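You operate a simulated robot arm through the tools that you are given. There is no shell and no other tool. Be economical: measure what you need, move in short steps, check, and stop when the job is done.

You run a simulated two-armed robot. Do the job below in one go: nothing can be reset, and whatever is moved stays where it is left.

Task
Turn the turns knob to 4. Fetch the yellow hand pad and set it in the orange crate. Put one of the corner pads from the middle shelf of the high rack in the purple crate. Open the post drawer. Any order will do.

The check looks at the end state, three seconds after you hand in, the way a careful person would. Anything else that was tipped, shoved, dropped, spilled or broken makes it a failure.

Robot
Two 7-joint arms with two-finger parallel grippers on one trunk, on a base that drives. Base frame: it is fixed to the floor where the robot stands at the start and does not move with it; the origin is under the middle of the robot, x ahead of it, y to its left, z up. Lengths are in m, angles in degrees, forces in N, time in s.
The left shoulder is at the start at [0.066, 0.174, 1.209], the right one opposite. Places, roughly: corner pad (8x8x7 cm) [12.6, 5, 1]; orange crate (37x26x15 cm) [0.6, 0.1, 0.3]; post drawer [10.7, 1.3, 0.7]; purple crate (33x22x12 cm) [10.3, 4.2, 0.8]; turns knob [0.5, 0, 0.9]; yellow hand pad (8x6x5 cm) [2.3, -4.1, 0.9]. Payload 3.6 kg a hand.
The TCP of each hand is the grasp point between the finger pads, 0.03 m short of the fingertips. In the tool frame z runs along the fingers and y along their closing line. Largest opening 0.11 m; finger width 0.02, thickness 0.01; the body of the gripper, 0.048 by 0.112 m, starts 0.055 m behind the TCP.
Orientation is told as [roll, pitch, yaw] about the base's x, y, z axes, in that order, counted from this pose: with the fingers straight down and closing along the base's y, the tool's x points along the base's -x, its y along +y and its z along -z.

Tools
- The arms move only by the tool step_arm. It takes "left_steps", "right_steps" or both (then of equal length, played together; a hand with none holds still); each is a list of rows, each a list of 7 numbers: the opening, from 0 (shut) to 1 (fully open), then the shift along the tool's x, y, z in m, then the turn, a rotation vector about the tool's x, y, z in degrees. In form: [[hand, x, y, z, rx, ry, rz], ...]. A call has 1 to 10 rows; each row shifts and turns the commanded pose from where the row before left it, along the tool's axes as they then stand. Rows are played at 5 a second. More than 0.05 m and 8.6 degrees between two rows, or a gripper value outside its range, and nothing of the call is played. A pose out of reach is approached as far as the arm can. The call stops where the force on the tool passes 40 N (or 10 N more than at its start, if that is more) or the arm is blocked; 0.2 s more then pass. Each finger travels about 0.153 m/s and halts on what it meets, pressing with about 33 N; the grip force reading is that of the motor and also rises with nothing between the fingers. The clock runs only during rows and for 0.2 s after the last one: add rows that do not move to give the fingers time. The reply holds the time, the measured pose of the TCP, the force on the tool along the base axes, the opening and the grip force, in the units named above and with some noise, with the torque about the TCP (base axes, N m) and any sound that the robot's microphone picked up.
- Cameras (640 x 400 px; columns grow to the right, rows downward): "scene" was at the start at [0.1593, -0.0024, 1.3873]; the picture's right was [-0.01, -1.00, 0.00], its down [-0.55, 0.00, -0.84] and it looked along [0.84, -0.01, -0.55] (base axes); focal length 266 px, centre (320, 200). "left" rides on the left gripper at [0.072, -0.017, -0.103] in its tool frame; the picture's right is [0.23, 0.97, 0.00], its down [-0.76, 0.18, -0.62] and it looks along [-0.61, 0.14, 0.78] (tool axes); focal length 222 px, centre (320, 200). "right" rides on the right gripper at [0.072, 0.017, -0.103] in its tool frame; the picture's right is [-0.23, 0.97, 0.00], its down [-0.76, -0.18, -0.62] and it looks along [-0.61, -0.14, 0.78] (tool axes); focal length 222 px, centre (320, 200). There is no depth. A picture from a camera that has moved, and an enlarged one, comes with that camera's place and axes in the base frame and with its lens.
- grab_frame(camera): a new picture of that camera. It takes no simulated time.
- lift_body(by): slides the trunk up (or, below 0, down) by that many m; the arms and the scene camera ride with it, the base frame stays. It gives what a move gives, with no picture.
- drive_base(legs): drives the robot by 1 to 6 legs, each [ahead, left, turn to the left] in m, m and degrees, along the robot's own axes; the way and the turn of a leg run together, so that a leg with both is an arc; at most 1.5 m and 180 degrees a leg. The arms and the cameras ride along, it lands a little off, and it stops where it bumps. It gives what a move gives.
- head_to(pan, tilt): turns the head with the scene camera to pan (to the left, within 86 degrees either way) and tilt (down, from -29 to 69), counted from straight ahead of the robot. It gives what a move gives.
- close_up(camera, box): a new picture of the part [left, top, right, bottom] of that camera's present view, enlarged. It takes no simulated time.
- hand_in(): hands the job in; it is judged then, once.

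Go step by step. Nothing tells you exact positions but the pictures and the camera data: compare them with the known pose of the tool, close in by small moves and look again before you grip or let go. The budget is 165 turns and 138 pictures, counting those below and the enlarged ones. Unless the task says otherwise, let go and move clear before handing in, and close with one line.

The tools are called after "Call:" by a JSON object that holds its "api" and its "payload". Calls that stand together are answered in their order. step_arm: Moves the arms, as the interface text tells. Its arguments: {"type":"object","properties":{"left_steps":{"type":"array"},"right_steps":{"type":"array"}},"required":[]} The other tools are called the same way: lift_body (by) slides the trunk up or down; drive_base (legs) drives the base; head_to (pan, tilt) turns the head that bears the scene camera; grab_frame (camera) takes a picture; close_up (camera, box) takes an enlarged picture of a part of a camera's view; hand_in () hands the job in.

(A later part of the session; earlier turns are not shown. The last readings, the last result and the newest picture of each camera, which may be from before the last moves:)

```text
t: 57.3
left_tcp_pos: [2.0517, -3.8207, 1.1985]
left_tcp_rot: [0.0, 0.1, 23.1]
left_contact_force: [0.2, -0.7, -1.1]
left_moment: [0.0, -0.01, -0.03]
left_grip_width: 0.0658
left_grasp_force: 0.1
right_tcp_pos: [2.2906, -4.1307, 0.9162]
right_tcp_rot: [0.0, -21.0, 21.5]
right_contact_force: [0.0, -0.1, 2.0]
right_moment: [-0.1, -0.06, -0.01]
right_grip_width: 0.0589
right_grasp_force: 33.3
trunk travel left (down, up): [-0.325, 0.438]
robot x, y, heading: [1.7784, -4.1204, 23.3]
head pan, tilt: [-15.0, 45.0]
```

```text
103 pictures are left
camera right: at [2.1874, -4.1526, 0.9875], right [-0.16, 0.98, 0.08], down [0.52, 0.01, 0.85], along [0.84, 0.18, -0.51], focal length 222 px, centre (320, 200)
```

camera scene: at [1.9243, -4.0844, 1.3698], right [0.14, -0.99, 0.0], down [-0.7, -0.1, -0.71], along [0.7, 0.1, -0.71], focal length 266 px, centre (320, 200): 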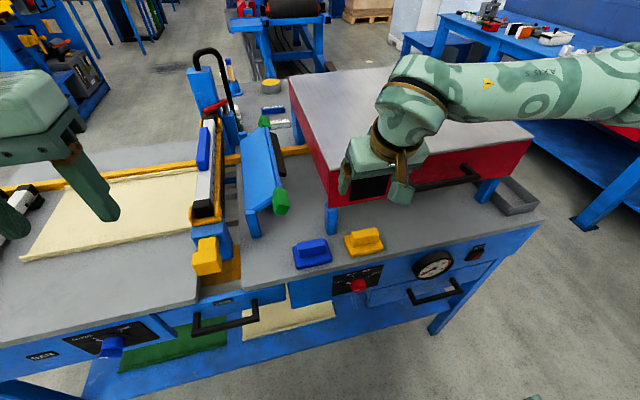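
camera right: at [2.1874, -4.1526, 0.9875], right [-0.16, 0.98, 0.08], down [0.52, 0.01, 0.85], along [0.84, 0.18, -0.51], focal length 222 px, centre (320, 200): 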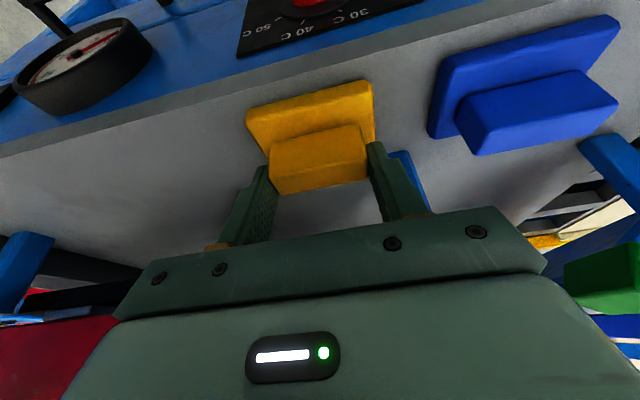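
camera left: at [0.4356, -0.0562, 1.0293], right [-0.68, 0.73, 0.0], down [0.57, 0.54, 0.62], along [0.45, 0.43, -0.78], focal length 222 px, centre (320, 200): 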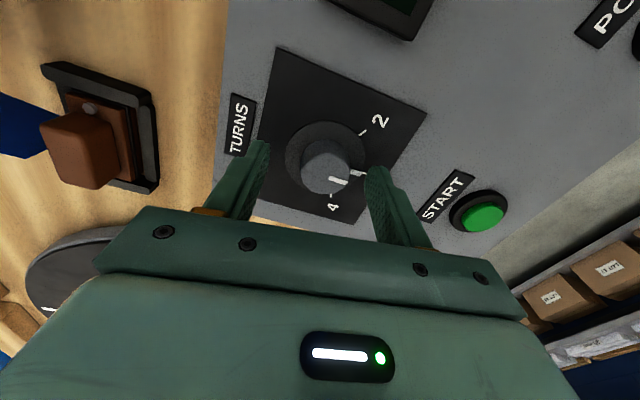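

Gripped at 59 mm. I lift straight up and check that it hangs well.

Call:
{"api": "step_arm", "payload": {"right_steps": [[0.3, -0.0072, 0, -0.0187, 0, 0, 0], [0.3, -0.0143, 0, -0.0373, 0, 0, 0], [0.3, -0.0161, 0, -0.042, 0, 0, 0], [0.3, -0.0161, 0, -0.042, 0, 0, 0], [0.3, 0.0, 0, -0.045, 0, 0, 0], [0.3, 0.0, 0, -0.045, 0, 0, 0], [0.3, 0.02, 0, -0.02, 0, 0, 0]]}}

Call:
{"api": "grab_frame", "payload": {"camera": "right"}}

Call:
{"api": "grab_frame", "payload": {"camera": "scene"}}

```text
t: 58.9
left_tcp_pos: [2.0508, -3.8207, 1.1995]
left_tcp_rot: [-0.1, 0.0, 23.1]
left_contact_force: [0.2, 0.2, -0.3]
left_moment: [0.0, -0.05, 0.02]
left_grip_width: 0.066
left_grasp_force: 0.0
right_tcp_pos: [2.2359, -4.1544, 1.1638]
right_tcp_rot: [0.0, -20.9, 21.5]
right_contact_force: [-0.1, -1.0, -1.0]
right_moment: [0.01, 0.01, 0.02]
right_grip_width: 0.0587
right_grasp_force: 33.0
trunk travel left (down, up): [-0.325, 0.438]
robot x, y, heading: [1.776, -4.1232, 23.0]
head pan, tilt: [-15.0, 45.0]
```

```text
102 pictures are left
camera right: at [2.1321, -4.1765, 1.2349], right [-0.16, 0.98, 0.08], down [0.52, 0.01, 0.85], along [0.84, 0.18, -0.51], focal length 222 px, centre (320, 200)
```

right: 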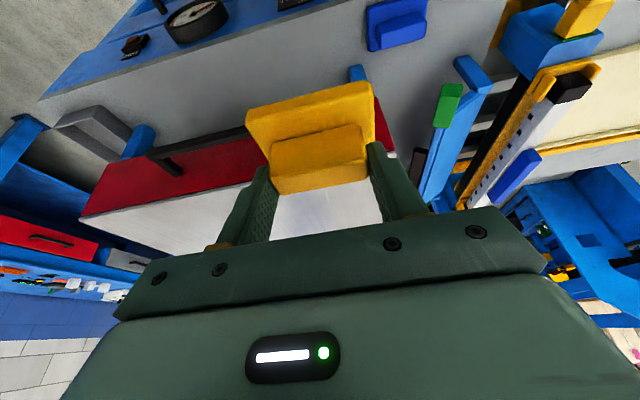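

```text
101 pictures are left
camera scene: at [1.9238, -4.085, 1.3698], right [0.14, -0.99, 0.0], down [-0.7, -0.1, -0.71], along [0.7, 0.1, -0.71], focal length 266 px, centre (320, 200)
```

scene: 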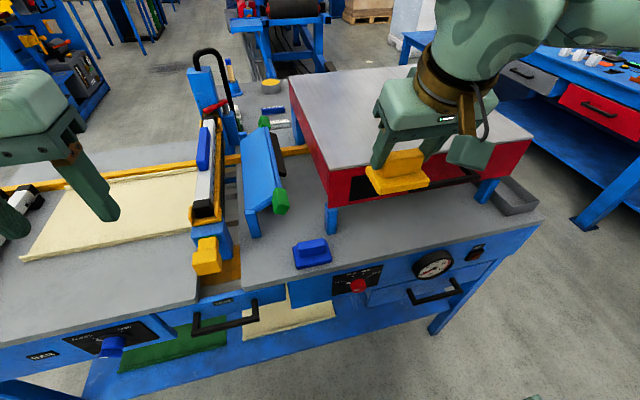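

The pad is held well. I back off, turn around and retrace the aisle.

Call:
{"api": "head_to", "payload": {"pan": 0, "tilt": 30}}

Call:
{"api": "drive_base", "payload": {"legs": [[-0.6, 0, 0], [0, 0, 86], [1.4, 0.13, 0], [0.4, 0.04, 0]]}}

Call:
{"api": "grab_frame", "payload": {"camera": "scene"}}

```text
t: 59.7
left_tcp_pos: [2.0509, -3.8205, 1.1982]
left_tcp_rot: [0.0, -0.1, 23.1]
left_contact_force: [-0.1, 0.3, 0.8]
left_moment: [-0.02, -0.02, -0.01]
left_grip_width: 0.0662
left_grasp_force: 0.0
right_tcp_pos: [2.2369, -4.1536, 1.1622]
right_tcp_rot: [0.0, -20.9, 21.7]
right_contact_force: [0.0, 0.2, -0.5]
right_moment: [-0.02, 0.03, 0.02]
right_grip_width: 0.059
right_grasp_force: 33.3
trunk travel left (down, up): [-0.325, 0.438]
robot x, y, heading: [1.782, -4.1219, 23.1]
head pan, tilt: [0.0, 30.0]
```

```text
t: 75.4
left_tcp_pos: [0.2981, -2.346, 1.1991]
left_tcp_rot: [0.0, 0.0, 106.3]
left_contact_force: [0.1, 0.0, 0.1]
left_moment: [-0.03, -0.04, 0.0]
left_grip_width: 0.0657
left_grasp_force: 0.1
right_tcp_pos: [0.6512, -2.2022, 1.162]
right_tcp_rot: [0.0, -20.8, 104.8]
right_contact_force: [-0.3, -0.8, -0.7]
right_moment: [0.02, 0.01, 0.0]
right_grip_width: 0.0588
right_grasp_force: 33.0
trunk travel left (down, up): [-0.325, 0.438]
robot x, y, heading: [0.5678, -2.6546, 106.2]
head pan, tilt: [0.0, 30.0]
```

```text
100 pictures are left
camera scene: at [0.5216, -2.5005, 1.3923], right [0.96, 0.28, 0.0], down [0.14, -0.48, -0.87], along [-0.24, 0.83, -0.5], focal length 266 px, centre (320, 200)
```

scene: 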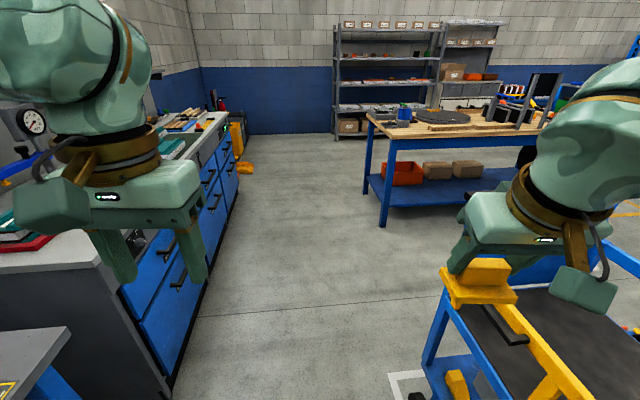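

The orange crate stands on the bench's lower shelf, at the near-end. I look closer at it.

Call:
{"api": "close_up", "payload": {"camera": "scene", "box": [340, 90, 540, 215]}}

```text
3.20 times, centred on (440, 152) of scene
camera zoom: at [0.5216, -2.5005, 1.3923], right [0.96, 0.28, 0.0], down [0.14, -0.48, -0.87], along [-0.24, 0.83, -0.5], focal length 853 px, centre (-64, 352)
```

zoom: 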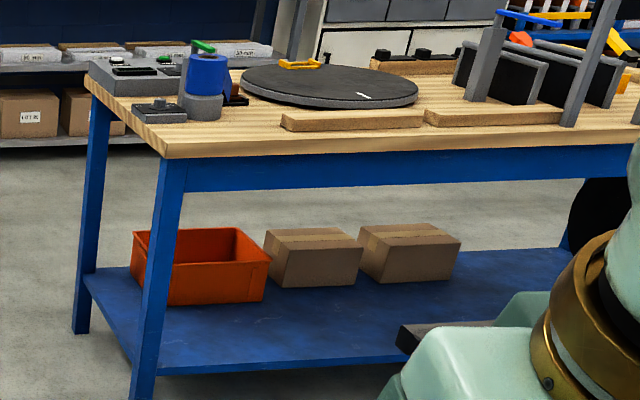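

I keep retracing the aisle, heading for the bench's left long side where the crate is closest to the edge.

Call:
{"api": "drive_base", "payload": {"legs": [[0.9, 0.22, 0], [0.7, 0.12, 0]]}}

Call:
{"api": "grab_frame", "payload": {"camera": "scene"}}

```text
t: 83.9
left_tcp_pos: [-0.5262, -0.8886, 1.1983]
left_tcp_rot: [0.0, -0.1, 108.2]
left_contact_force: [0.0, -0.6, -0.4]
left_moment: [0.0, -0.01, -0.03]
left_grip_width: 0.0658
left_grasp_force: 0.0
right_tcp_pos: [-0.1784, -0.7345, 1.1634]
right_tcp_rot: [0.0, -20.8, 106.7]
right_contact_force: [-0.1, -0.8, -1.0]
right_moment: [-0.03, -0.01, -0.01]
right_grip_width: 0.0591
right_grasp_force: 32.7
trunk travel left (down, up): [-0.325, 0.438]
robot x, y, heading: [-0.2491, -1.1902, 108.1]
head pan, tilt: [0.0, 30.0]
```

```text
98 pictures are left
camera scene: at [-0.2991, -1.0373, 1.3923], right [0.95, 0.31, 0.0], down [0.16, -0.48, -0.87], along [-0.27, 0.82, -0.5], focal length 266 px, centre (320, 200)
```

scene: 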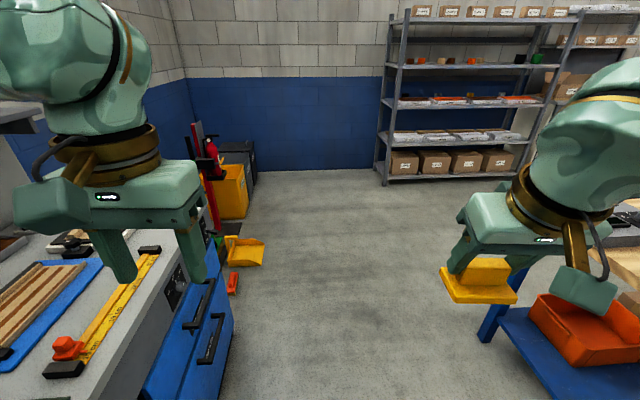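

The way is clear. I go around the bench's near-left corner and turn to face its left side.

Call:
{"api": "drive_base", "payload": {"legs": [[1.2, -0.1, 0], [0.69, -0.68, 0], [0, 0, -175]]}}

Call:
{"api": "head_to", "payload": {"pan": 15, "tilt": 35}}

Call:
{"api": "grab_frame", "payload": {"camera": "scene"}}

```text
t: 101.6
left_tcp_pos: [0.2162, 0.6051, 1.1984]
left_tcp_rot: [0.0, -0.1, -62.9]
left_contact_force: [-1.2, -0.2, -0.4]
left_moment: [-0.02, 0.02, 0.01]
left_grip_width: 0.0658
left_grasp_force: 0.1
right_tcp_pos: [-0.1034, 0.3973, 1.1629]
right_tcp_rot: [0.0, -20.9, -64.3]
right_contact_force: [0.7, 0.5, -1.2]
right_moment: [-0.02, -0.02, -0.02]
right_grip_width: 0.059
right_grasp_force: 32.7
trunk travel left (down, up): [-0.325, 0.438]
robot x, y, heading: [-0.0979, 0.855, -63.1]
head pan, tilt: [0.0, 30.0]
```

```text
t: 102.4
left_tcp_pos: [0.216, 0.6036, 1.199]
left_tcp_rot: [0.0, 0.0, -62.8]
left_contact_force: [0.2, -0.8, -0.5]
left_moment: [0.0, -0.03, 0.02]
left_grip_width: 0.0662
left_grasp_force: 0.1
right_tcp_pos: [-0.1037, 0.397, 1.1632]
right_tcp_rot: [0.0, -20.9, -64.4]
right_contact_force: [-0.5, 0.0, -0.3]
right_moment: [0.0, 0.03, -0.03]
right_grip_width: 0.0588
right_grasp_force: 33.1
trunk travel left (down, up): [-0.325, 0.438]
robot x, y, heading: [-0.1039, 0.8576, -63.0]
head pan, tilt: [15.0, 35.0]
```

```text
97 pictures are left
camera scene: at [-0.0118, 0.7267, 1.3846], right [-0.74, -0.67, 0.0], down [-0.38, 0.43, -0.82], along [0.55, -0.61, -0.57], focal length 266 px, centre (320, 200)
```

scene: 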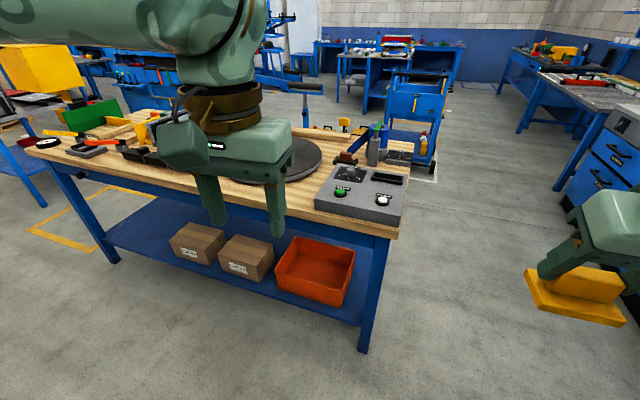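

Call:
{"api": "close_up", "payload": {"camera": "scene", "box": [220, 190, 412, 310]}}

```text
3.33 times, centred on (316, 250) of scene
camera zoom: at [-0.0118, 0.7267, 1.3846], right [-0.74, -0.67, 0.0], down [-0.38, 0.43, -0.82], along [0.55, -0.61, -0.57], focal length 888 px, centre (333, 33)
```

zoom: 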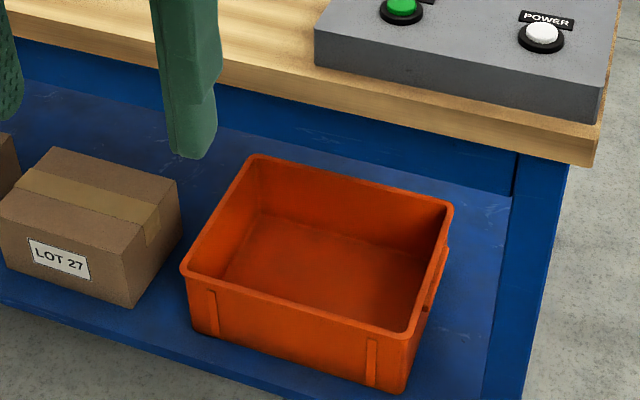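

The crate sits on the lower shelf, its front about 6 cm inside the bench edge, with room under the apron. I rehearse the posture in free air: left hand up and back, right hand tilted forward to 50° and lower.

Call:
{"api": "step_arm", "payload": {"left_steps": [[0.6, 0.024, 0, -0.04, 0, 0, 0], [0.6, 0.024, 0, -0.04, 0, 0, 0], [0.6, 0.024, 0, -0.04, 0, 0, 0], [0.6, 0.024, 0, -0.04, 0, 0, 0], [0.6, 0.024, 0, -0.04, 0, 0, 0], [0.6, 0, 0, 0, 0, 0, 0], [0.6, 0, 0, 0, 0, 0, 0], [0.6, 0, 0, 0, 0, 0, 0], [0.6, 0, 0, 0, 0, 0, 0], [0.6, 0, 0, 0, 0, 0, 0]], "right_steps": [[0.3, 0, 0, 0, 0, -7.25, 0], [0.3, 0, 0, 0, 0, -7.25, 0], [0.3, 0, 0, 0, 0, -7.25, 0], [0.3, 0, 0, 0, 0, -7.25, 0], [0.3, 0.021, 0.01, 0.0372, 0, 0, 0], [0.3, 0.021, 0.01, 0.0372, 0, 0, 0], [0.3, 0.021, 0.01, 0.0372, 0, 0, 0], [0.3, 0.021, 0.01, 0.0372, 0, 0, 0], [0.3, 0.021, 0.01, 0.0372, 0, 0, 0], [0.3, 0.021, 0.01, 0.0372, 0, 0, 0]]}}

Call:
{"api": "lift_body", "payload": {"by": -0.2}}

Call:
{"api": "grab_frame", "payload": {"camera": "scene"}}

Call:
{"api": "grab_frame", "payload": {"camera": "left"}}

```text
t: 104.6
left_tcp_pos: [0.2111, 0.6164, 1.2195]
left_tcp_rot: [-0.1, -0.2, -62.8]
left_contact_force: [0.2, 1.0, -0.2]
left_moment: [0.01, -0.01, -0.03]
left_grip_width: 0.0661
left_grasp_force: 0.1
left hand out of reach, approached as far as the arm can: row 1, 2, 3, 4, 5
right_tcp_pos: [0.0385, 0.3196, 0.9655]
right_tcp_rot: [-0.1, -49.6, -64.3]
right_contact_force: [0.1, -0.2, -0.2]
right_moment: [0.03, 0.03, -0.01]
right_grip_width: 0.0591
right_grasp_force: 32.5
right hand out of reach, approached as far as the arm can: row 3, 4, 8, 9, 10
trunk travel left (down, up): [-0.325, 0.438]
robot x, y, heading: [-0.1044, 0.8545, -63.0]
head pan, tilt: [15.0, 35.0]
```

```text
t: 106.8
left_tcp_pos: [0.2379, 0.554, 0.9532]
left_tcp_rot: [-0.1, 11.9, -62.8]
left_contact_force: [-0.5, 0.7, 0.4]
left_moment: [-0.04, -0.01, -0.02]
left_grip_width: 0.0662
left_grasp_force: 0.1
right_tcp_pos: [0.0439, 0.3095, 0.6712]
right_tcp_rot: [-0.5, -37.6, -64.1]
right_contact_force: [0.0, 0.5, -1.4]
right_moment: [0.03, 0.0, 0.0]
right_grip_width: 0.059
right_grasp_force: 32.9
trunk travel left (down, up): [-0.125, 0.638]
robot x, y, heading: [-0.105, 0.8542, -62.8]
head pan, tilt: [15.0, 35.0]
```

```text
95 pictures are left
camera scene: at [0.0344, 0.637, 1.1768], right [-0.74, -0.67, 0.0], down [-0.39, 0.43, -0.82], along [0.55, -0.61, -0.57], focal length 266 px, centre (320, 200)
```

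scene: 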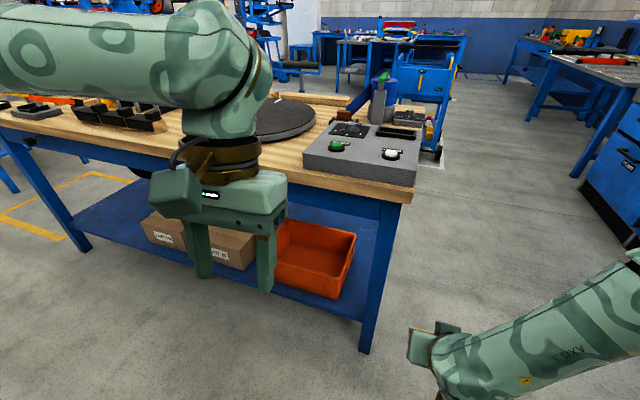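

```text
94 pictures are left
camera left: at [0.2003, 0.5901, 1.0686], right [0.76, 0.64, 0.05], down [0.56, -0.7, 0.45], along [0.32, -0.32, -0.89], focal length 222 px, centre (320, 200)
```

left: 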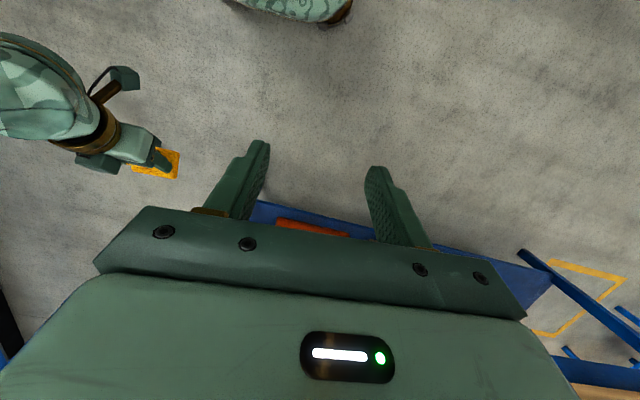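

The trunk leans forward as it sinks, tilting the tools by 12°. I bring the right tool back to 50° and lower it near the entry height, raising the left hand a little.

Call:
{"api": "step_arm", "payload": {"left_steps": [[0.6, 0, 0.02, -0.03, 0, 0, 0], [0.6, 0, 0.02, -0.03, 0, 0, 0], [0.6, 0, 0.02, -0.03, 0, 0, 0], [0.6, 0, 0.02, -0.03, 0, 0, 0], [0.6, 0, 0, 0, 0, 0, 0], [0.6, 0, 0, 0, 0, 0, 0], [0.6, 0, 0, 0, 0, 0, 0], [0.6, 0, 0, 0, 0, 0, 0]], "right_steps": [[0.3, 0.0306, 0, 0.0257, 0, 0, 0], [0.3, 0.0306, 0, 0.0257, 0, 0, 0], [0.3, 0.0306, 0, 0.0257, 0, -6.2, 0], [0.3, 0.0306, 0, 0.0257, 0, -6.2, 0], [0.3, 0.0306, 0, 0.0257, 0, 0, 0], [0.3, 0.0306, 0, 0.0257, 0, 0, 0], [0.3, 0, 0, 0, 0, 0, 0], [0.3, 0, 0, 0, 0, 0, 0]]}}

Call:
{"api": "head_to", "payload": {"pan": -30, "tilt": 55}}

Call:
{"api": "grab_frame", "payload": {"camera": "scene"}}

Call:
{"api": "grab_frame", "payload": {"camera": "left"}}

```text
t: 108.6
left_tcp_pos: [0.2388, 0.5546, 0.9518]
left_tcp_rot: [0.0, 11.9, -62.8]
left_contact_force: [0.2, 0.5, 0.9]
left_moment: [0.03, 0.01, 0.0]
left_grip_width: 0.0663
left_grasp_force: 0.1
left hand out of reach, approached as far as the arm can: row 1, 2, 3, 4
right_tcp_pos: [0.1977, 0.2888, 0.496]
right_tcp_rot: [-1.0, -49.7, -63.9]
right_contact_force: [0.0, 0.2, -0.3]
right_moment: [0.02, -0.01, 0.0]
right_grip_width: 0.0591
right_grasp_force: 33.3
right hand out of reach, approached as far as the arm can: row 1, 2, 3, 4, 5, 6
trunk travel left (down, up): [-0.125, 0.638]
robot x, y, heading: [-0.1044, 0.8543, -63.1]
head pan, tilt: [15.0, 35.0]
```

```text
t: 109.7
left_tcp_pos: [0.2396, 0.5536, 0.9531]
left_tcp_rot: [0.1, 11.9, -62.8]
left_contact_force: [-0.3, -0.2, 0.1]
left_moment: [0.01, 0.0, -0.01]
left_grip_width: 0.0662
left_grasp_force: 0.0
right_tcp_pos: [0.1979, 0.2891, 0.4959]
right_tcp_rot: [-1.0, -49.8, -64.0]
right_contact_force: [1.1, 1.0, 0.0]
right_moment: [0.03, 0.05, -0.01]
right_grip_width: 0.0588
right_grasp_force: 32.7
trunk travel left (down, up): [-0.125, 0.638]
robot x, y, heading: [-0.1026, 0.8521, -62.7]
head pan, tilt: [-30.0, 55.0]
```

```text
93 pictures are left
camera scene: at [-0.0278, 0.6297, 1.1483], right [-1.0, 0.05, 0.0], down [0.04, 0.82, -0.57], along [-0.03, -0.57, -0.82], focal length 266 px, centre (320, 200)
```

scene: 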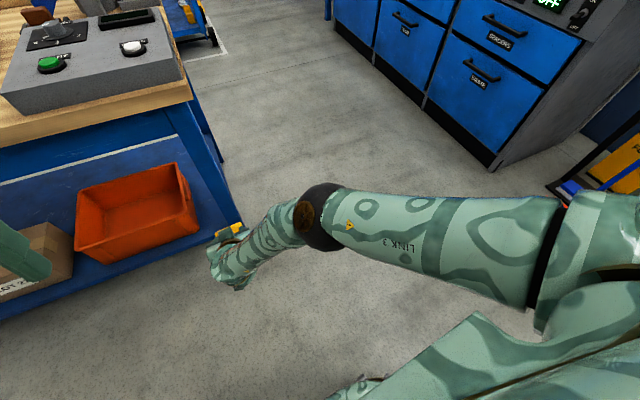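

```text
92 pictures are left
camera left: at [0.2007, 0.5896, 1.0681], right [0.76, 0.64, 0.05], down [0.56, -0.7, 0.45], along [0.32, -0.32, -0.89], focal length 222 px, centre (320, 200)
```

left: 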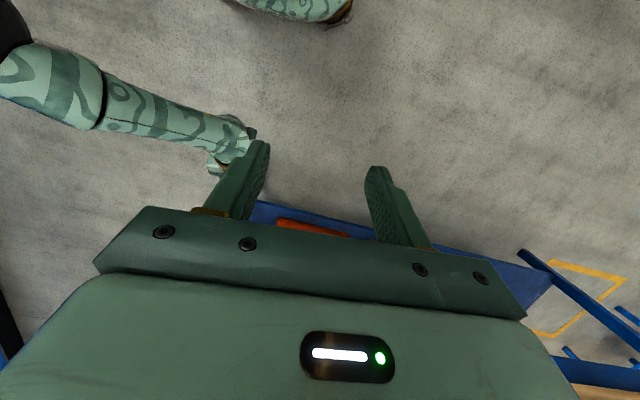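

The arm posture is good: elbow outside, forearm reaching forward. I lower the trunk slightly to the entry height and check the crate again.

Call:
{"api": "lift_body", "payload": {"by": -0.05}}

Call:
{"api": "head_to", "payload": {"pan": 0, "tilt": 50}}

Call:
{"api": "grab_frame", "payload": {"camera": "scene"}}

Call:
{"api": "grab_frame", "payload": {"camera": "right"}}

```text
t: 110.6
left_tcp_pos: [0.2449, 0.5405, 0.888]
left_tcp_rot: [-0.2, 14.5, -62.6]
left_contact_force: [0.7, 0.0, -0.2]
left_moment: [-0.01, -0.01, -0.03]
left_grip_width: 0.0661
left_grasp_force: 0.1
right_tcp_pos: [0.1932, 0.3018, 0.4181]
right_tcp_rot: [-1.1, -46.0, -63.9]
right_contact_force: [1.0, 0.3, -1.6]
right_moment: [0.02, 0.03, -0.02]
right_grip_width: 0.059
right_grasp_force: 33.0
trunk travel left (down, up): [-0.075, 0.688]
robot x, y, heading: [-0.1046, 0.8568, -62.9]
head pan, tilt: [-30.0, 55.0]
```

```text
t: 111.6
left_tcp_pos: [0.244, 0.5399, 0.887]
left_tcp_rot: [-0.1, 14.7, -62.5]
left_contact_force: [-0.5, 0.9, 0.1]
left_moment: [0.0, -0.01, 0.0]
left_grip_width: 0.0662
left_grasp_force: 0.1
right_tcp_pos: [0.194, 0.3008, 0.417]
right_tcp_rot: [-1.1, -45.9, -63.9]
right_contact_force: [0.3, -0.4, 0.3]
right_moment: [0.06, -0.03, -0.01]
right_grip_width: 0.0592
right_grasp_force: 33.5
trunk travel left (down, up): [-0.075, 0.688]
robot x, y, heading: [-0.106, 0.8543, -62.7]
head pan, tilt: [0.0, 50.0]
```

```text
91 pictures are left
camera scene: at [0.025, 0.6055, 1.101], right [-0.89, -0.46, 0.0], down [-0.35, 0.68, -0.64], along [0.29, -0.57, -0.77], focal length 266 px, centre (320, 200)
```

scene: 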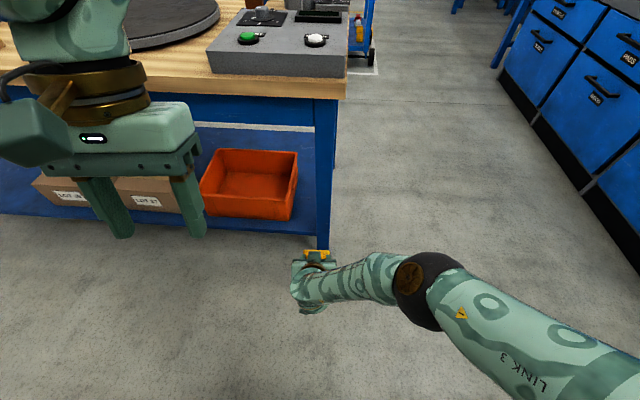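

```text
90 pictures are left
camera right: at [0.1561, 0.421, 0.4374], right [0.95, 0.28, 0.15], down [-0.11, -0.15, 0.98], along [0.29, -0.95, -0.11], focal length 222 px, centre (320, 200)
```

right: 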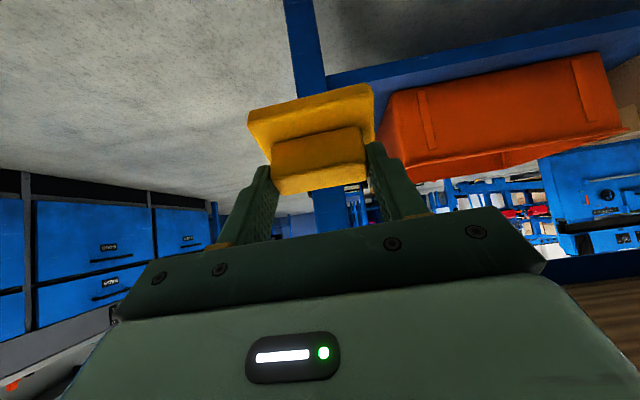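

Call:
{"api": "close_up", "payload": {"camera": "scene", "box": [180, 90, 372, 210]}}

Call:
{"api": "step_arm", "payload": {"left_steps": [[0.6, -0.04, 0, 0, 0, 0, 0], [0.6, -0.04, 0, 0, 0, 0, 0], [0.6, -0.04, 0, 0, 0, 0, 0], [0.6, -0.04, 0, 0, 0, 0, 0]]}}

```text
3.33 times, centred on (276, 150) of scene
camera zoom: at [0.025, 0.6055, 1.101], right [-0.89, -0.46, 0.0], down [-0.35, 0.68, -0.64], along [0.29, -0.57, -0.77], focal length 888 px, centre (467, 367)
```

zoom: 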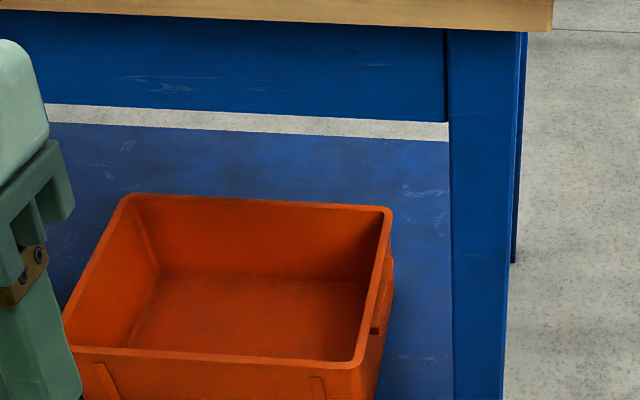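

```text
t: 112.6
left_tcp_pos: [0.3146, 0.4019, 0.8456]
left_tcp_rot: [-0.2, 14.6, -62.7]
left_contact_force: [0.5, 0.3, 0.4]
left_moment: [0.03, -0.03, 0.01]
left_grip_width: 0.0661
left_grasp_force: 0.1
right_tcp_pos: [0.1938, 0.3, 0.4159]
right_tcp_rot: [-1.1, -45.8, -63.7]
right_contact_force: [-0.1, 0.9, 0.1]
right_moment: [0.01, 0.02, -0.01]
right_grip_width: 0.0588
right_grasp_force: 32.8
trunk travel left (down, up): [-0.075, 0.688]
robot x, y, heading: [-0.1058, 0.8548, -62.8]
head pan, tilt: [0.0, 50.0]
```

The crate's rim is at z≈0.386, front flush with the bench edge, centre near (0.60, 0.07). I raise the right hand above rim height and lift the left clear of the bench top.

Call:
{"api": "step_arm", "payload": {"left_steps": [[0.6, 0.0101, 0, -0.0387, 0, 0, 0], [0.6, 0.0101, 0, -0.0387, 0, 0, 0], [0.6, 0.0101, 0, -0.0387, 0, 0, 0], [0.6, 0.0101, 0, -0.0387, 0, 0, 0], [0.6, 0.0101, 0, -0.0387, 0, 0, 0]], "right_steps": [[0.3, -0.018, 0, -0.0173, 0, 0, 0], [0.3, -0.018, 0, -0.0173, 0, 0, 0], [0.3, 0, 0, 0, 0, -4, 0], [0.3, 0, 0, 0, 0, 0, 0], [0.3, 0, 0, 0, 0, 0, 0]]}}

```text
t: 113.8
left_tcp_pos: [0.3152, 0.4029, 0.8843]
left_tcp_rot: [-0.1, 14.5, -62.6]
left_contact_force: [-1.3, 0.1, 0.3]
left_moment: [0.02, 0.02, 0.0]
left_grip_width: 0.066
left_grasp_force: 0.1
left hand out of reach, approached as far as the arm can: row 2, 3, 4, 5
right_tcp_pos: [0.2146, 0.2917, 0.4678]
right_tcp_rot: [-1.5, -49.2, -63.7]
right_contact_force: [-0.3, 0.0, -0.5]
right_moment: [0.04, -0.02, -0.01]
right_grip_width: 0.0589
right_grasp_force: 32.6
right hand out of reach, approached as far as the arm can: row 3
trunk travel left (down, up): [-0.075, 0.688]
robot x, y, heading: [-0.1058, 0.8554, -63.0]
head pan, tilt: [0.0, 50.0]
```

Call:
{"api": "step_arm", "payload": {"left_steps": [[0.6, 0.045, 0, 0, 0, 0, 0], [0.6, 0.045, 0, 0, 0, 0, 0], [0.6, 0.045, 0, 0.01, 0, 0, 0], [0.6, 0.045, 0, 0.02, 0, 0, 0], [0.6, 0.045, 0, 0.02, 0, 0, 0]]}}

```text
t: 115.0
left_tcp_pos: [0.2477, 0.528, 0.8701]
left_tcp_rot: [-0.1, 14.7, -62.5]
left_contact_force: [0.1, 0.4, 0.4]
left_moment: [-0.03, 0.01, 0.03]
left_grip_width: 0.066
left_grasp_force: 0.0
left hand out of reach, approached as far as the arm can: row 1, 2
right_tcp_pos: [0.2137, 0.2927, 0.4697]
right_tcp_rot: [-1.6, -49.3, -63.8]
right_contact_force: [-0.6, 0.1, -1.6]
right_moment: [0.05, 0.02, 0.0]
right_grip_width: 0.059
right_grasp_force: 32.7
trunk travel left (down, up): [-0.075, 0.688]
robot x, y, heading: [-0.1038, 0.8565, -62.8]
head pan, tilt: [0.0, 50.0]
```

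I turn to square up with the bench and shift left in line with the crate.

Call:
{"api": "drive_base", "payload": {"legs": [[0, 0, -4], [0.08, 0.31, 0]]}}

Call:
{"api": "grab_frame", "payload": {"camera": "right"}}

Call:
{"api": "grab_frame", "payload": {"camera": "scene"}}

Call:
{"api": "grab_frame", "payload": {"camera": "left"}}

```text
t: 117.5
left_tcp_pos: [0.534, 0.5511, 0.869]
left_tcp_rot: [-0.2, 14.7, -66.7]
left_contact_force: [0.3, -0.1, 0.2]
left_moment: [-0.01, 0.04, -0.01]
left_grip_width: 0.0659
left_grasp_force: 0.1
right_tcp_pos: [0.4811, 0.3164, 0.4688]
right_tcp_rot: [-1.6, -49.3, -67.8]
right_contact_force: [0.9, 0.0, 0.0]
right_moment: [0.0, 0.03, 0.02]
right_grip_width: 0.059
right_grasp_force: 32.9
trunk travel left (down, up): [-0.075, 0.688]
robot x, y, heading: [0.2098, 0.9024, -66.9]
head pan, tilt: [0.0, 50.0]
```

```text
88 pictures are left
camera right: at [0.4538, 0.4408, 0.482], right [0.96, 0.21, 0.16], down [-0.14, -0.08, 0.99], along [0.22, -0.97, -0.05], focal length 222 px, centre (320, 200)
```

right: 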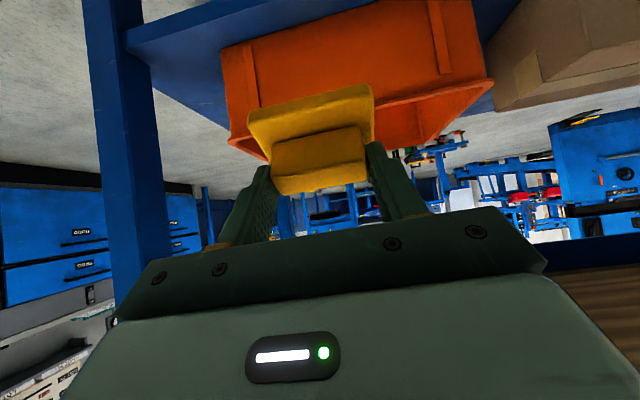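

```text
87 pictures are left
camera scene: at [0.3172, 0.6435, 1.101], right [-0.92, -0.39, 0.0], down [-0.3, 0.71, -0.64], along [0.25, -0.59, -0.77], focal length 266 px, centre (320, 200)
```

scene: 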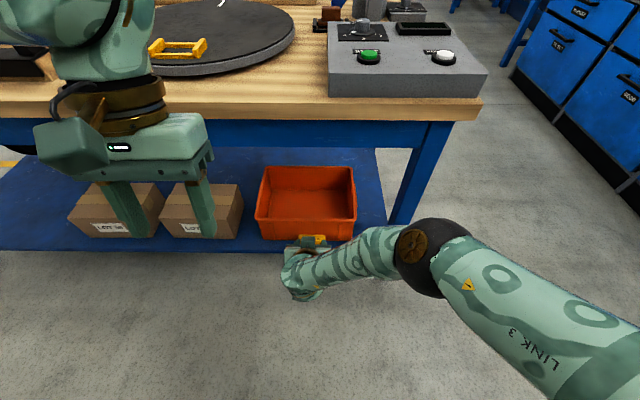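

```text
86 pictures are left
camera left: at [0.5008, 0.5832, 0.9871], right [0.81, 0.59, 0.06], down [0.52, -0.75, 0.41], along [0.28, -0.3, -0.91], focal length 222 px, centre (320, 200)
```

left: 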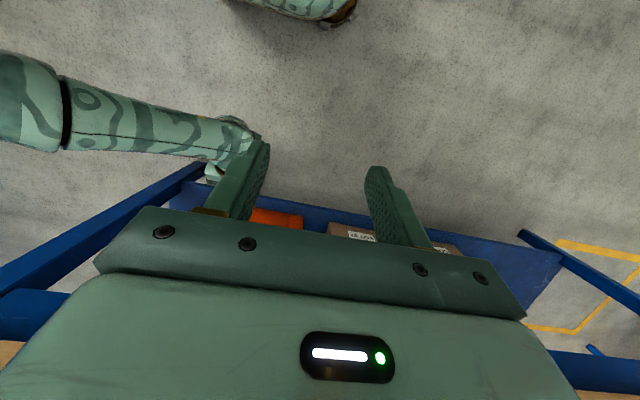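

Lined up with the crate; the pad's underside is about 3 cm above rim height. I drive in 24 cm.

Call:
{"api": "drive_base", "payload": {"legs": [[0.24, 0, 0]]}}

Call:
{"api": "grab_frame", "payload": {"camera": "right"}}

Call:
{"api": "grab_frame", "payload": {"camera": "scene"}}

```text
t: 119.3
left_tcp_pos: [0.6297, 0.3371, 0.8702]
left_tcp_rot: [-0.1, 14.8, -66.1]
left_contact_force: [0.1, -0.2, -0.6]
left_moment: [0.02, -0.01, 0.01]
left_grip_width: 0.0659
left_grasp_force: 0.1
right_tcp_pos: [0.5824, 0.1041, 0.4683]
right_tcp_rot: [-1.4, -49.3, -67.2]
right_contact_force: [0.1, 0.8, -0.4]
right_moment: [0.05, 0.01, 0.0]
right_grip_width: 0.0589
right_grasp_force: 33.1
trunk travel left (down, up): [-0.075, 0.688]
robot x, y, heading: [0.3018, 0.6855, -66.5]
head pan, tilt: [0.0, 50.0]
```

```text
85 pictures are left
camera right: at [0.5515, 0.2271, 0.4817], right [0.96, 0.22, 0.16], down [-0.14, -0.08, 0.99], along [0.23, -0.97, -0.05], focal length 222 px, centre (320, 200)
```

right: 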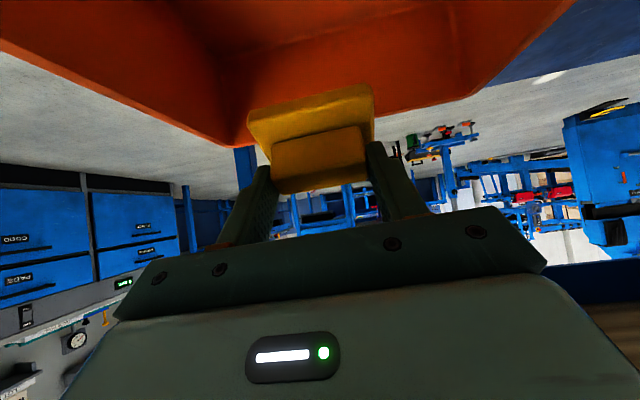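

```text
84 pictures are left
camera scene: at [0.4127, 0.4281, 1.1008], right [-0.92, -0.4, 0.0], down [-0.31, 0.7, -0.64], along [0.26, -0.59, -0.77], focal length 266 px, centre (320, 200)
```

scene: 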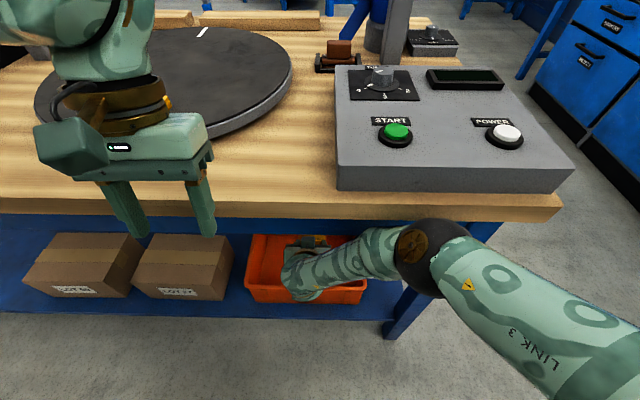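

The pad is over the crate opening. I move the hand in and down in small steps.

Call:
{"api": "step_arm", "payload": {"right_steps": [[0.3, 0.0022, 0, 0.0282, 0, 0, 0], [0.3, 0.0022, 0, 0.0282, 0, 0, 0], [0.3, 0.0022, 0, 0.0282, 0, 0, 0], [0.3, 0, 0, 0, 0, 0, 0]]}}

Call:
{"api": "grab_frame", "payload": {"camera": "right"}}

Call:
{"api": "close_up", "payload": {"camera": "scene", "box": [220, 190, 540, 390]}}

```text
t: 120.3
left_tcp_pos: [0.6306, 0.3369, 0.8698]
left_tcp_rot: [-0.1, 14.7, -66.1]
left_contact_force: [0.5, 0.2, 0.4]
left_moment: [-0.01, 0.01, -0.03]
left_grip_width: 0.0661
left_grasp_force: 0.1
right_tcp_pos: [0.5812, 0.0633, 0.4313]
right_tcp_rot: [-1.5, -49.4, -67.2]
right_contact_force: [-0.2, 0.1, 0.5]
right_moment: [-0.01, 0.02, -0.01]
right_grip_width: 0.059
right_grasp_force: 33.4
right hand out of reach, approached as far as the arm can: row 2, 3
trunk travel left (down, up): [-0.075, 0.688]
robot x, y, heading: [0.2992, 0.687, -66.3]
head pan, tilt: [0.0, 50.0]
```

```text
83 pictures are left
camera right: at [0.5504, 0.1874, 0.4448], right [0.96, 0.22, 0.16], down [-0.14, -0.08, 0.99], along [0.23, -0.97, -0.05], focal length 222 px, centre (320, 200)
```

right: 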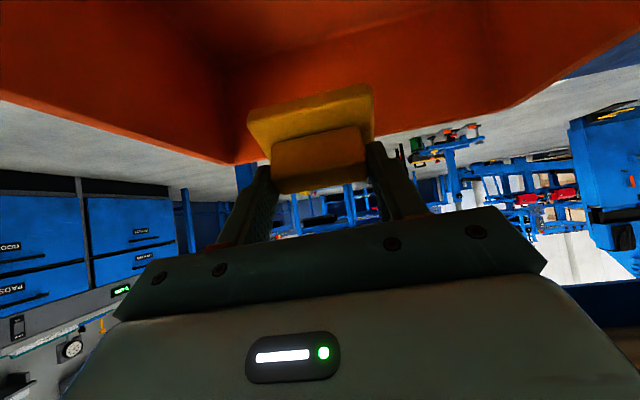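

```text
2.00 times, centred on (380, 290) of scene
camera zoom: at [0.4124, 0.4285, 1.101], right [-0.92, -0.4, 0.0], down [-0.31, 0.7, -0.64], along [0.26, -0.59, -0.77], focal length 533 px, centre (200, 20)
```

zoom: 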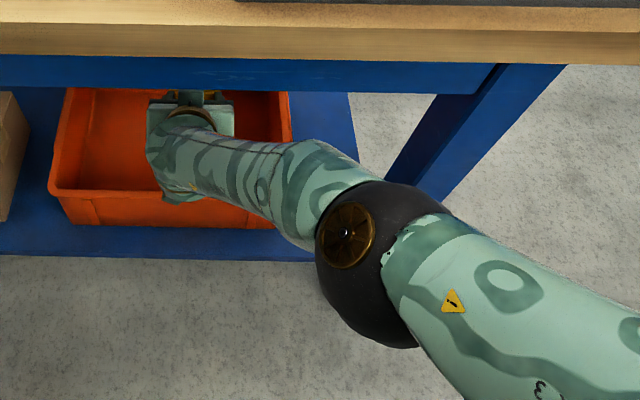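

The arm is at its reach limit forward, so I reduce the tilt to about 36° to lift the camera off the rim side, then drive 4 cm in.

Call:
{"api": "step_arm", "payload": {"right_steps": [[0.3, 0, 0, 0, 0, 4.5, 0], [0.3, 0, 0, 0, 0, 4.5, 0], [0.3, 0, 0, 0, 0, 4.5, 0], [0.3, 0, 0, 0, 0, 0, 0]]}}

Call:
{"api": "drive_base", "payload": {"legs": [[0.035, 0, 0]]}}

Call:
{"api": "grab_frame", "payload": {"camera": "right"}}

Call:
{"api": "grab_frame", "payload": {"camera": "scene"}}

```text
t: 121.3
left_tcp_pos: [0.6296, 0.3364, 0.8701]
left_tcp_rot: [-0.1, 14.7, -66.2]
left_contact_force: [0.3, 0.2, 0.3]
left_moment: [-0.01, 0.0, 0.03]
left_grip_width: 0.066
left_grasp_force: 0.1
right_tcp_pos: [0.5816, 0.0637, 0.4314]
right_tcp_rot: [-1.2, -38.1, -67.6]
right_contact_force: [0.4, -1.1, -0.7]
right_moment: [0.02, 0.01, -0.02]
right_grip_width: 0.059
right_grasp_force: 32.9
trunk travel left (down, up): [-0.075, 0.688]
robot x, y, heading: [0.2976, 0.6871, -66.4]
head pan, tilt: [0.0, 50.0]
```

```text
t: 122.1
left_tcp_pos: [0.6444, 0.3046, 0.8699]
left_tcp_rot: [-0.1, 14.7, -66.2]
left_contact_force: [0.0, -0.7, -0.9]
left_moment: [0.0, 0.02, -0.03]
left_grip_width: 0.0659
left_grasp_force: 0.1
right_tcp_pos: [0.5956, 0.0334, 0.4306]
right_tcp_rot: [-1.2, -37.9, -67.7]
right_contact_force: [-0.6, 0.2, 0.2]
right_moment: [0.0, 0.03, 0.02]
right_grip_width: 0.0589
right_grasp_force: 33.5
trunk travel left (down, up): [-0.075, 0.688]
robot x, y, heading: [0.3136, 0.6542, -66.3]
head pan, tilt: [0.0, 50.0]
```

```text
81 pictures are left
camera right: at [0.5672, 0.1525, 0.4673], right [0.97, 0.19, 0.12], down [-0.07, -0.26, 0.96], along [0.22, -0.95, -0.24], focal length 222 px, centre (320, 200)
```

right: 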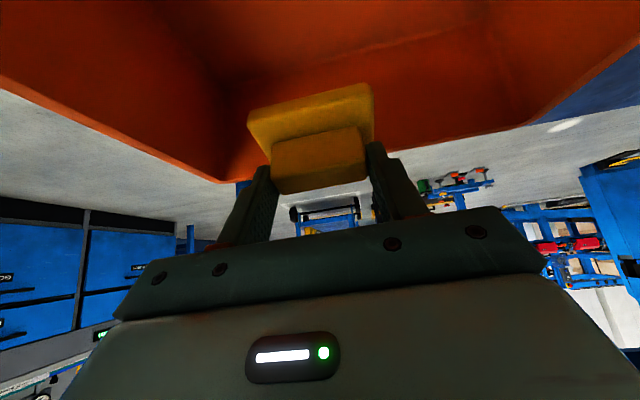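

```text
80 pictures are left
camera scene: at [0.4265, 0.3963, 1.1009], right [-0.92, -0.4, 0.0], down [-0.31, 0.7, -0.64], along [0.26, -0.59, -0.77], focal length 266 px, centre (320, 200)
```

scene: 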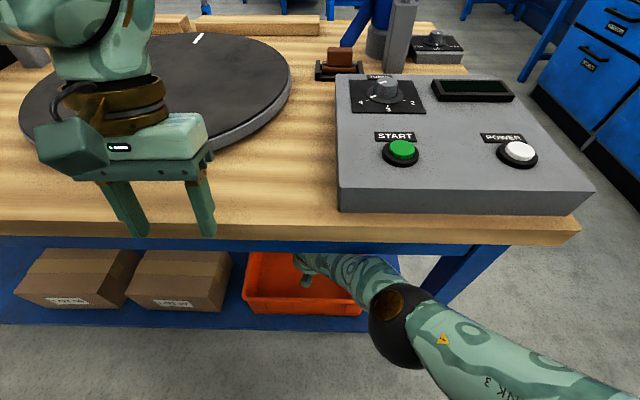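

The pad sits well within the crate's outline now. I lower the trunk by 5 cm.

Call:
{"api": "lift_body", "payload": {"by": -0.045}}

Call:
{"api": "grab_frame", "payload": {"camera": "right"}}

```text
t: 122.7
left_tcp_pos: [0.6437, 0.3051, 0.8464]
left_tcp_rot: [-0.4, 15.2, -66.5]
left_contact_force: [-1.0, 7.2, -0.5]
left_moment: [0.09, -0.08, -0.23]
left_grip_width: 0.0656
left_grasp_force: 0.1
right_tcp_pos: [0.5928, 0.0388, 0.3945]
right_tcp_rot: [-1.4, -36.5, -67.5]
right_contact_force: [1.0, -0.5, -0.7]
right_moment: [0.01, 0.0, 0.03]
right_grip_width: 0.0592
right_grasp_force: 32.8
trunk travel left (down, up): [-0.054, 0.709]
robot x, y, heading: [0.3121, 0.6558, -66.4]
head pan, tilt: [0.0, 50.0]
stopped: the force on the tool passed its limit at 77 N (the readings are from after the stop); the commanded pose is now the measured one
```

```text
79 pictures are left
camera right: at [0.5659, 0.1569, 0.4351], right [0.97, 0.19, 0.12], down [-0.06, -0.28, 0.96], along [0.22, -0.94, -0.27], focal length 222 px, centre (320, 200)
```

right: 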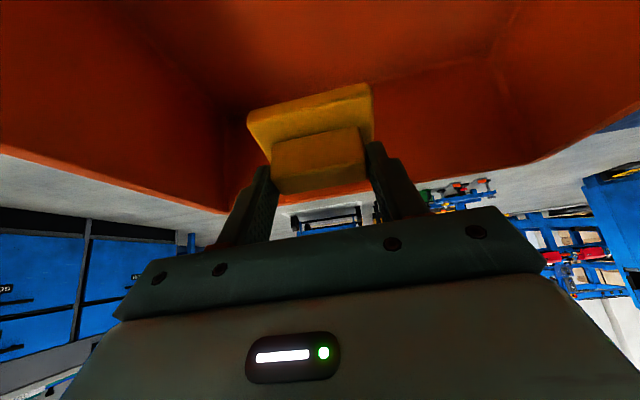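

The left hand touched the bench edge while sinking. I draw it back a few cm and look.

Call:
{"api": "step_arm", "payload": {"left_steps": [[0.6, 0.02, 0, 0, 0, 0, 0], [0.6, 0.025, 0, 0.005, 0, 0, 0], [0.6, 0.025, 0, 0.005, 0, 0, 0], [0.6, 0, 0, 0, 0, 0, 0]]}}

Call:
{"api": "grab_frame", "payload": {"camera": "scene"}}

```text
t: 123.7
left_tcp_pos: [0.6145, 0.3696, 0.8574]
left_tcp_rot: [-0.6, 15.2, -66.5]
left_contact_force: [0.0, 0.0, 0.1]
left_moment: [-0.02, -0.04, 0.02]
left_grip_width: 0.0661
left_grasp_force: 0.1
right_tcp_pos: [0.594, 0.0386, 0.3947]
right_tcp_rot: [-1.3, -36.5, -67.5]
right_contact_force: [0.4, 0.3, -0.9]
right_moment: [0.03, -0.01, 0.0]
right_grip_width: 0.0591
right_grasp_force: 33.4
trunk travel left (down, up): [-0.054, 0.709]
robot x, y, heading: [0.3121, 0.6558, -66.4]
head pan, tilt: [0.0, 50.0]
```

```text
78 pictures are left
camera scene: at [0.4324, 0.3837, 1.0778], right [-0.92, -0.4, 0.0], down [-0.31, 0.7, -0.64], along [0.26, -0.59, -0.77], focal length 266 px, centre (320, 200)
```

scene: 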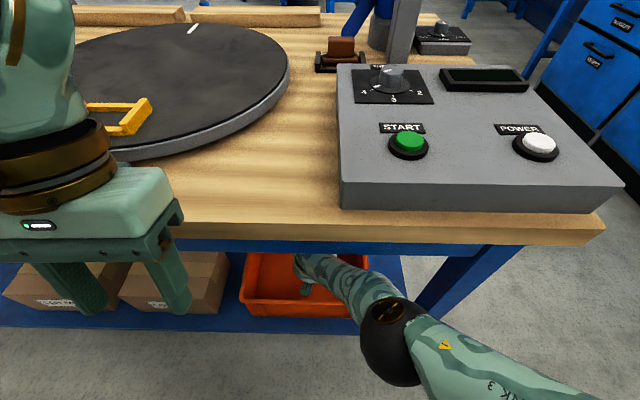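

Nothing disturbed and the left hand is clear now. I lower the rest.

Call:
{"api": "lift_body", "payload": {"by": -0.035}}

Call:
{"api": "grab_frame", "payload": {"camera": "right"}}

```text
t: 124.5
left_tcp_pos: [0.6157, 0.3676, 0.8219]
left_tcp_rot: [-0.4, 15.1, -66.3]
left_contact_force: [0.7, 0.3, 0.1]
left_moment: [0.01, 0.01, 0.01]
left_grip_width: 0.0658
left_grasp_force: 0.1
right_tcp_pos: [0.5888, 0.0496, 0.3327]
right_tcp_rot: [-1.5, -33.4, -67.4]
right_contact_force: [0.9, -1.6, 1.3]
right_moment: [0.35, 0.09, 0.01]
right_grip_width: 0.0591
right_grasp_force: 33.0
trunk travel left (down, up): [-0.019, 0.744]
robot x, y, heading: [0.3138, 0.6542, -66.2]
head pan, tilt: [0.0, 50.0]
```

```text
77 pictures are left
camera right: at [0.562, 0.1655, 0.3799], right [0.98, 0.19, 0.1], down [-0.04, -0.33, 0.94], along [0.21, -0.93, -0.32], focal length 222 px, centre (320, 200)
```

right: 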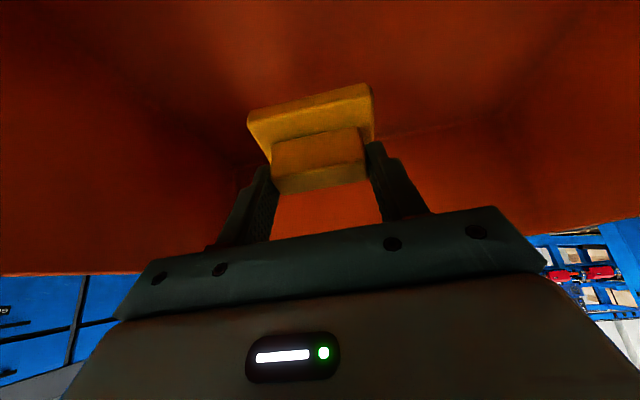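

Deep inside the crate, with a hint of contact. I try 1–2 cm more by arm.

Call:
{"api": "step_arm", "payload": {"right_steps": [[0.3, 0.0055, 0, 0.0084, 0, 0, 0], [0.3, 0.0055, 0, 0.0084, 0, 0, 0], [0.3, 0, 0, 0, 0, 0, 0]]}}

Call:
{"api": "close_up", "payload": {"camera": "right", "box": [200, 40, 440, 190]}}

```text
t: 125.3
left_tcp_pos: [0.6152, 0.3683, 0.8229]
left_tcp_rot: [-0.5, 15.2, -66.4]
left_contact_force: [-0.2, 1.1, 0.1]
left_moment: [0.03, 0.01, 0.01]
left_grip_width: 0.066
left_grasp_force: 0.2
right_tcp_pos: [0.5888, 0.0496, 0.3333]
right_tcp_rot: [-1.4, -33.4, -67.4]
right_contact_force: [-0.1, -0.8, 2.1]
right_moment: [0.33, 0.07, 0.03]
right_grip_width: 0.059
right_grasp_force: 32.7
right hand out of reach, approached as far as the arm can: row 1, 2
trunk travel left (down, up): [-0.019, 0.744]
robot x, y, heading: [0.3109, 0.6565, -66.3]
head pan, tilt: [0.0, 50.0]
```

```text
2.67 times, centred on (320, 115) of right
camera zoom: at [0.5619, 0.1657, 0.38], right [0.98, 0.19, 0.1], down [-0.04, -0.33, 0.94], along [0.21, -0.93, -0.32], focal length 592 px, centre (320, 427)
```

zoom: 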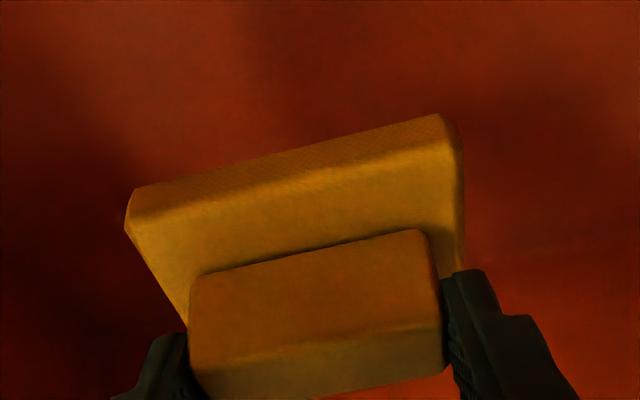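

The arm can go no lower; the pad is just above the crate floor. I open the fingers.

Call:
{"api": "step_arm", "payload": {"right_steps": [[0.62, 0, 0, 0, 0, 0, 0], [0.75, 0, 0, 0, 0, 0, 0], [0.85, 0, 0, 0, 0, 0, 0], [0.85, 0, 0, 0, 0, 0, 0]]}}

Call:
{"api": "grab_frame", "payload": {"camera": "right"}}

```text
t: 126.3
left_tcp_pos: [0.6154, 0.3669, 0.8221]
left_tcp_rot: [-0.5, 15.1, -66.4]
left_contact_force: [-0.1, 0.2, -0.2]
left_moment: [0.03, 0.02, 0.0]
left_grip_width: 0.066
left_grasp_force: 0.1
right_tcp_pos: [0.5882, 0.05, 0.3327]
right_tcp_rot: [-1.3, -33.4, -67.4]
right_contact_force: [-0.4, -0.1, 2.0]
right_moment: [0.22, 0.06, 0.07]
right_grip_width: 0.0936
right_grasp_force: 0.0
trunk travel left (down, up): [-0.019, 0.744]
robot x, y, heading: [0.3153, 0.6552, -66.3]
head pan, tilt: [0.0, 50.0]
```

```text
75 pictures are left
camera right: at [0.5619, 0.1657, 0.38], right [0.98, 0.19, 0.1], down [-0.04, -0.33, 0.94], along [0.21, -0.93, -0.32], focal length 222 px, centre (320, 200)
```

right: 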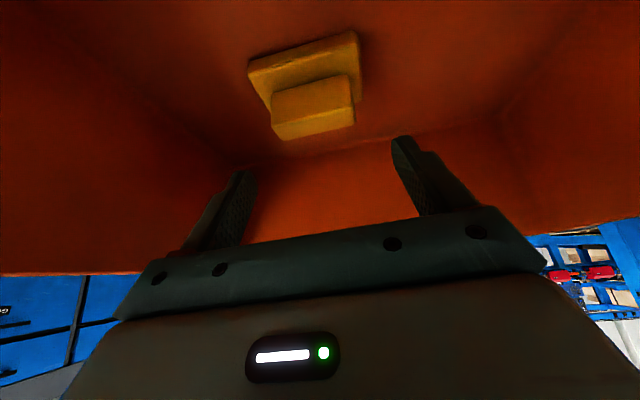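

The pad lies flat in the crate. I raise the trunk back to the height used before, then back straight out.

Call:
{"api": "lift_body", "payload": {"by": 0.056}}

Call:
{"api": "grab_frame", "payload": {"camera": "right"}}

```text
t: 127.2
left_tcp_pos: [0.6165, 0.3672, 0.8773]
left_tcp_rot: [-0.5, 15.3, -66.3]
left_contact_force: [0.1, 0.7, -0.1]
left_moment: [0.02, 0.05, 0.02]
left_grip_width: 0.066
left_grasp_force: 0.1
right_tcp_pos: [0.5958, 0.033, 0.428]
right_tcp_rot: [-1.4, -37.8, -67.4]
right_contact_force: [0.2, -1.7, 0.7]
right_moment: [-0.01, -0.01, -0.01]
right_grip_width: 0.0937
right_grasp_force: 0.0
trunk travel left (down, up): [-0.075, 0.688]
robot x, y, heading: [0.3117, 0.6504, -66.3]
head pan, tilt: [0.0, 50.0]
```

```text
74 pictures are left
camera right: at [0.5676, 0.1524, 0.4661], right [0.97, 0.19, 0.12], down [-0.07, -0.26, 0.96], along [0.22, -0.95, -0.24], focal length 222 px, centre (320, 200)
```

right: 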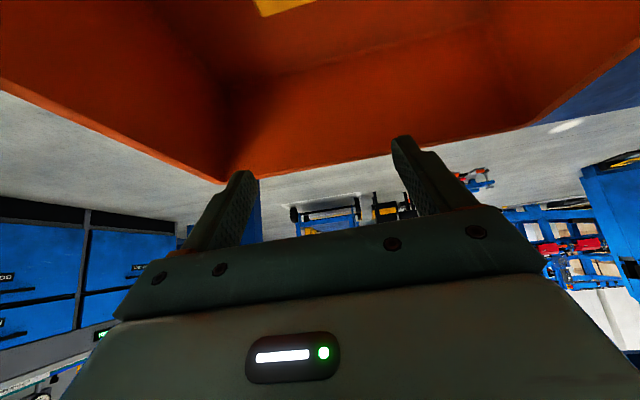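

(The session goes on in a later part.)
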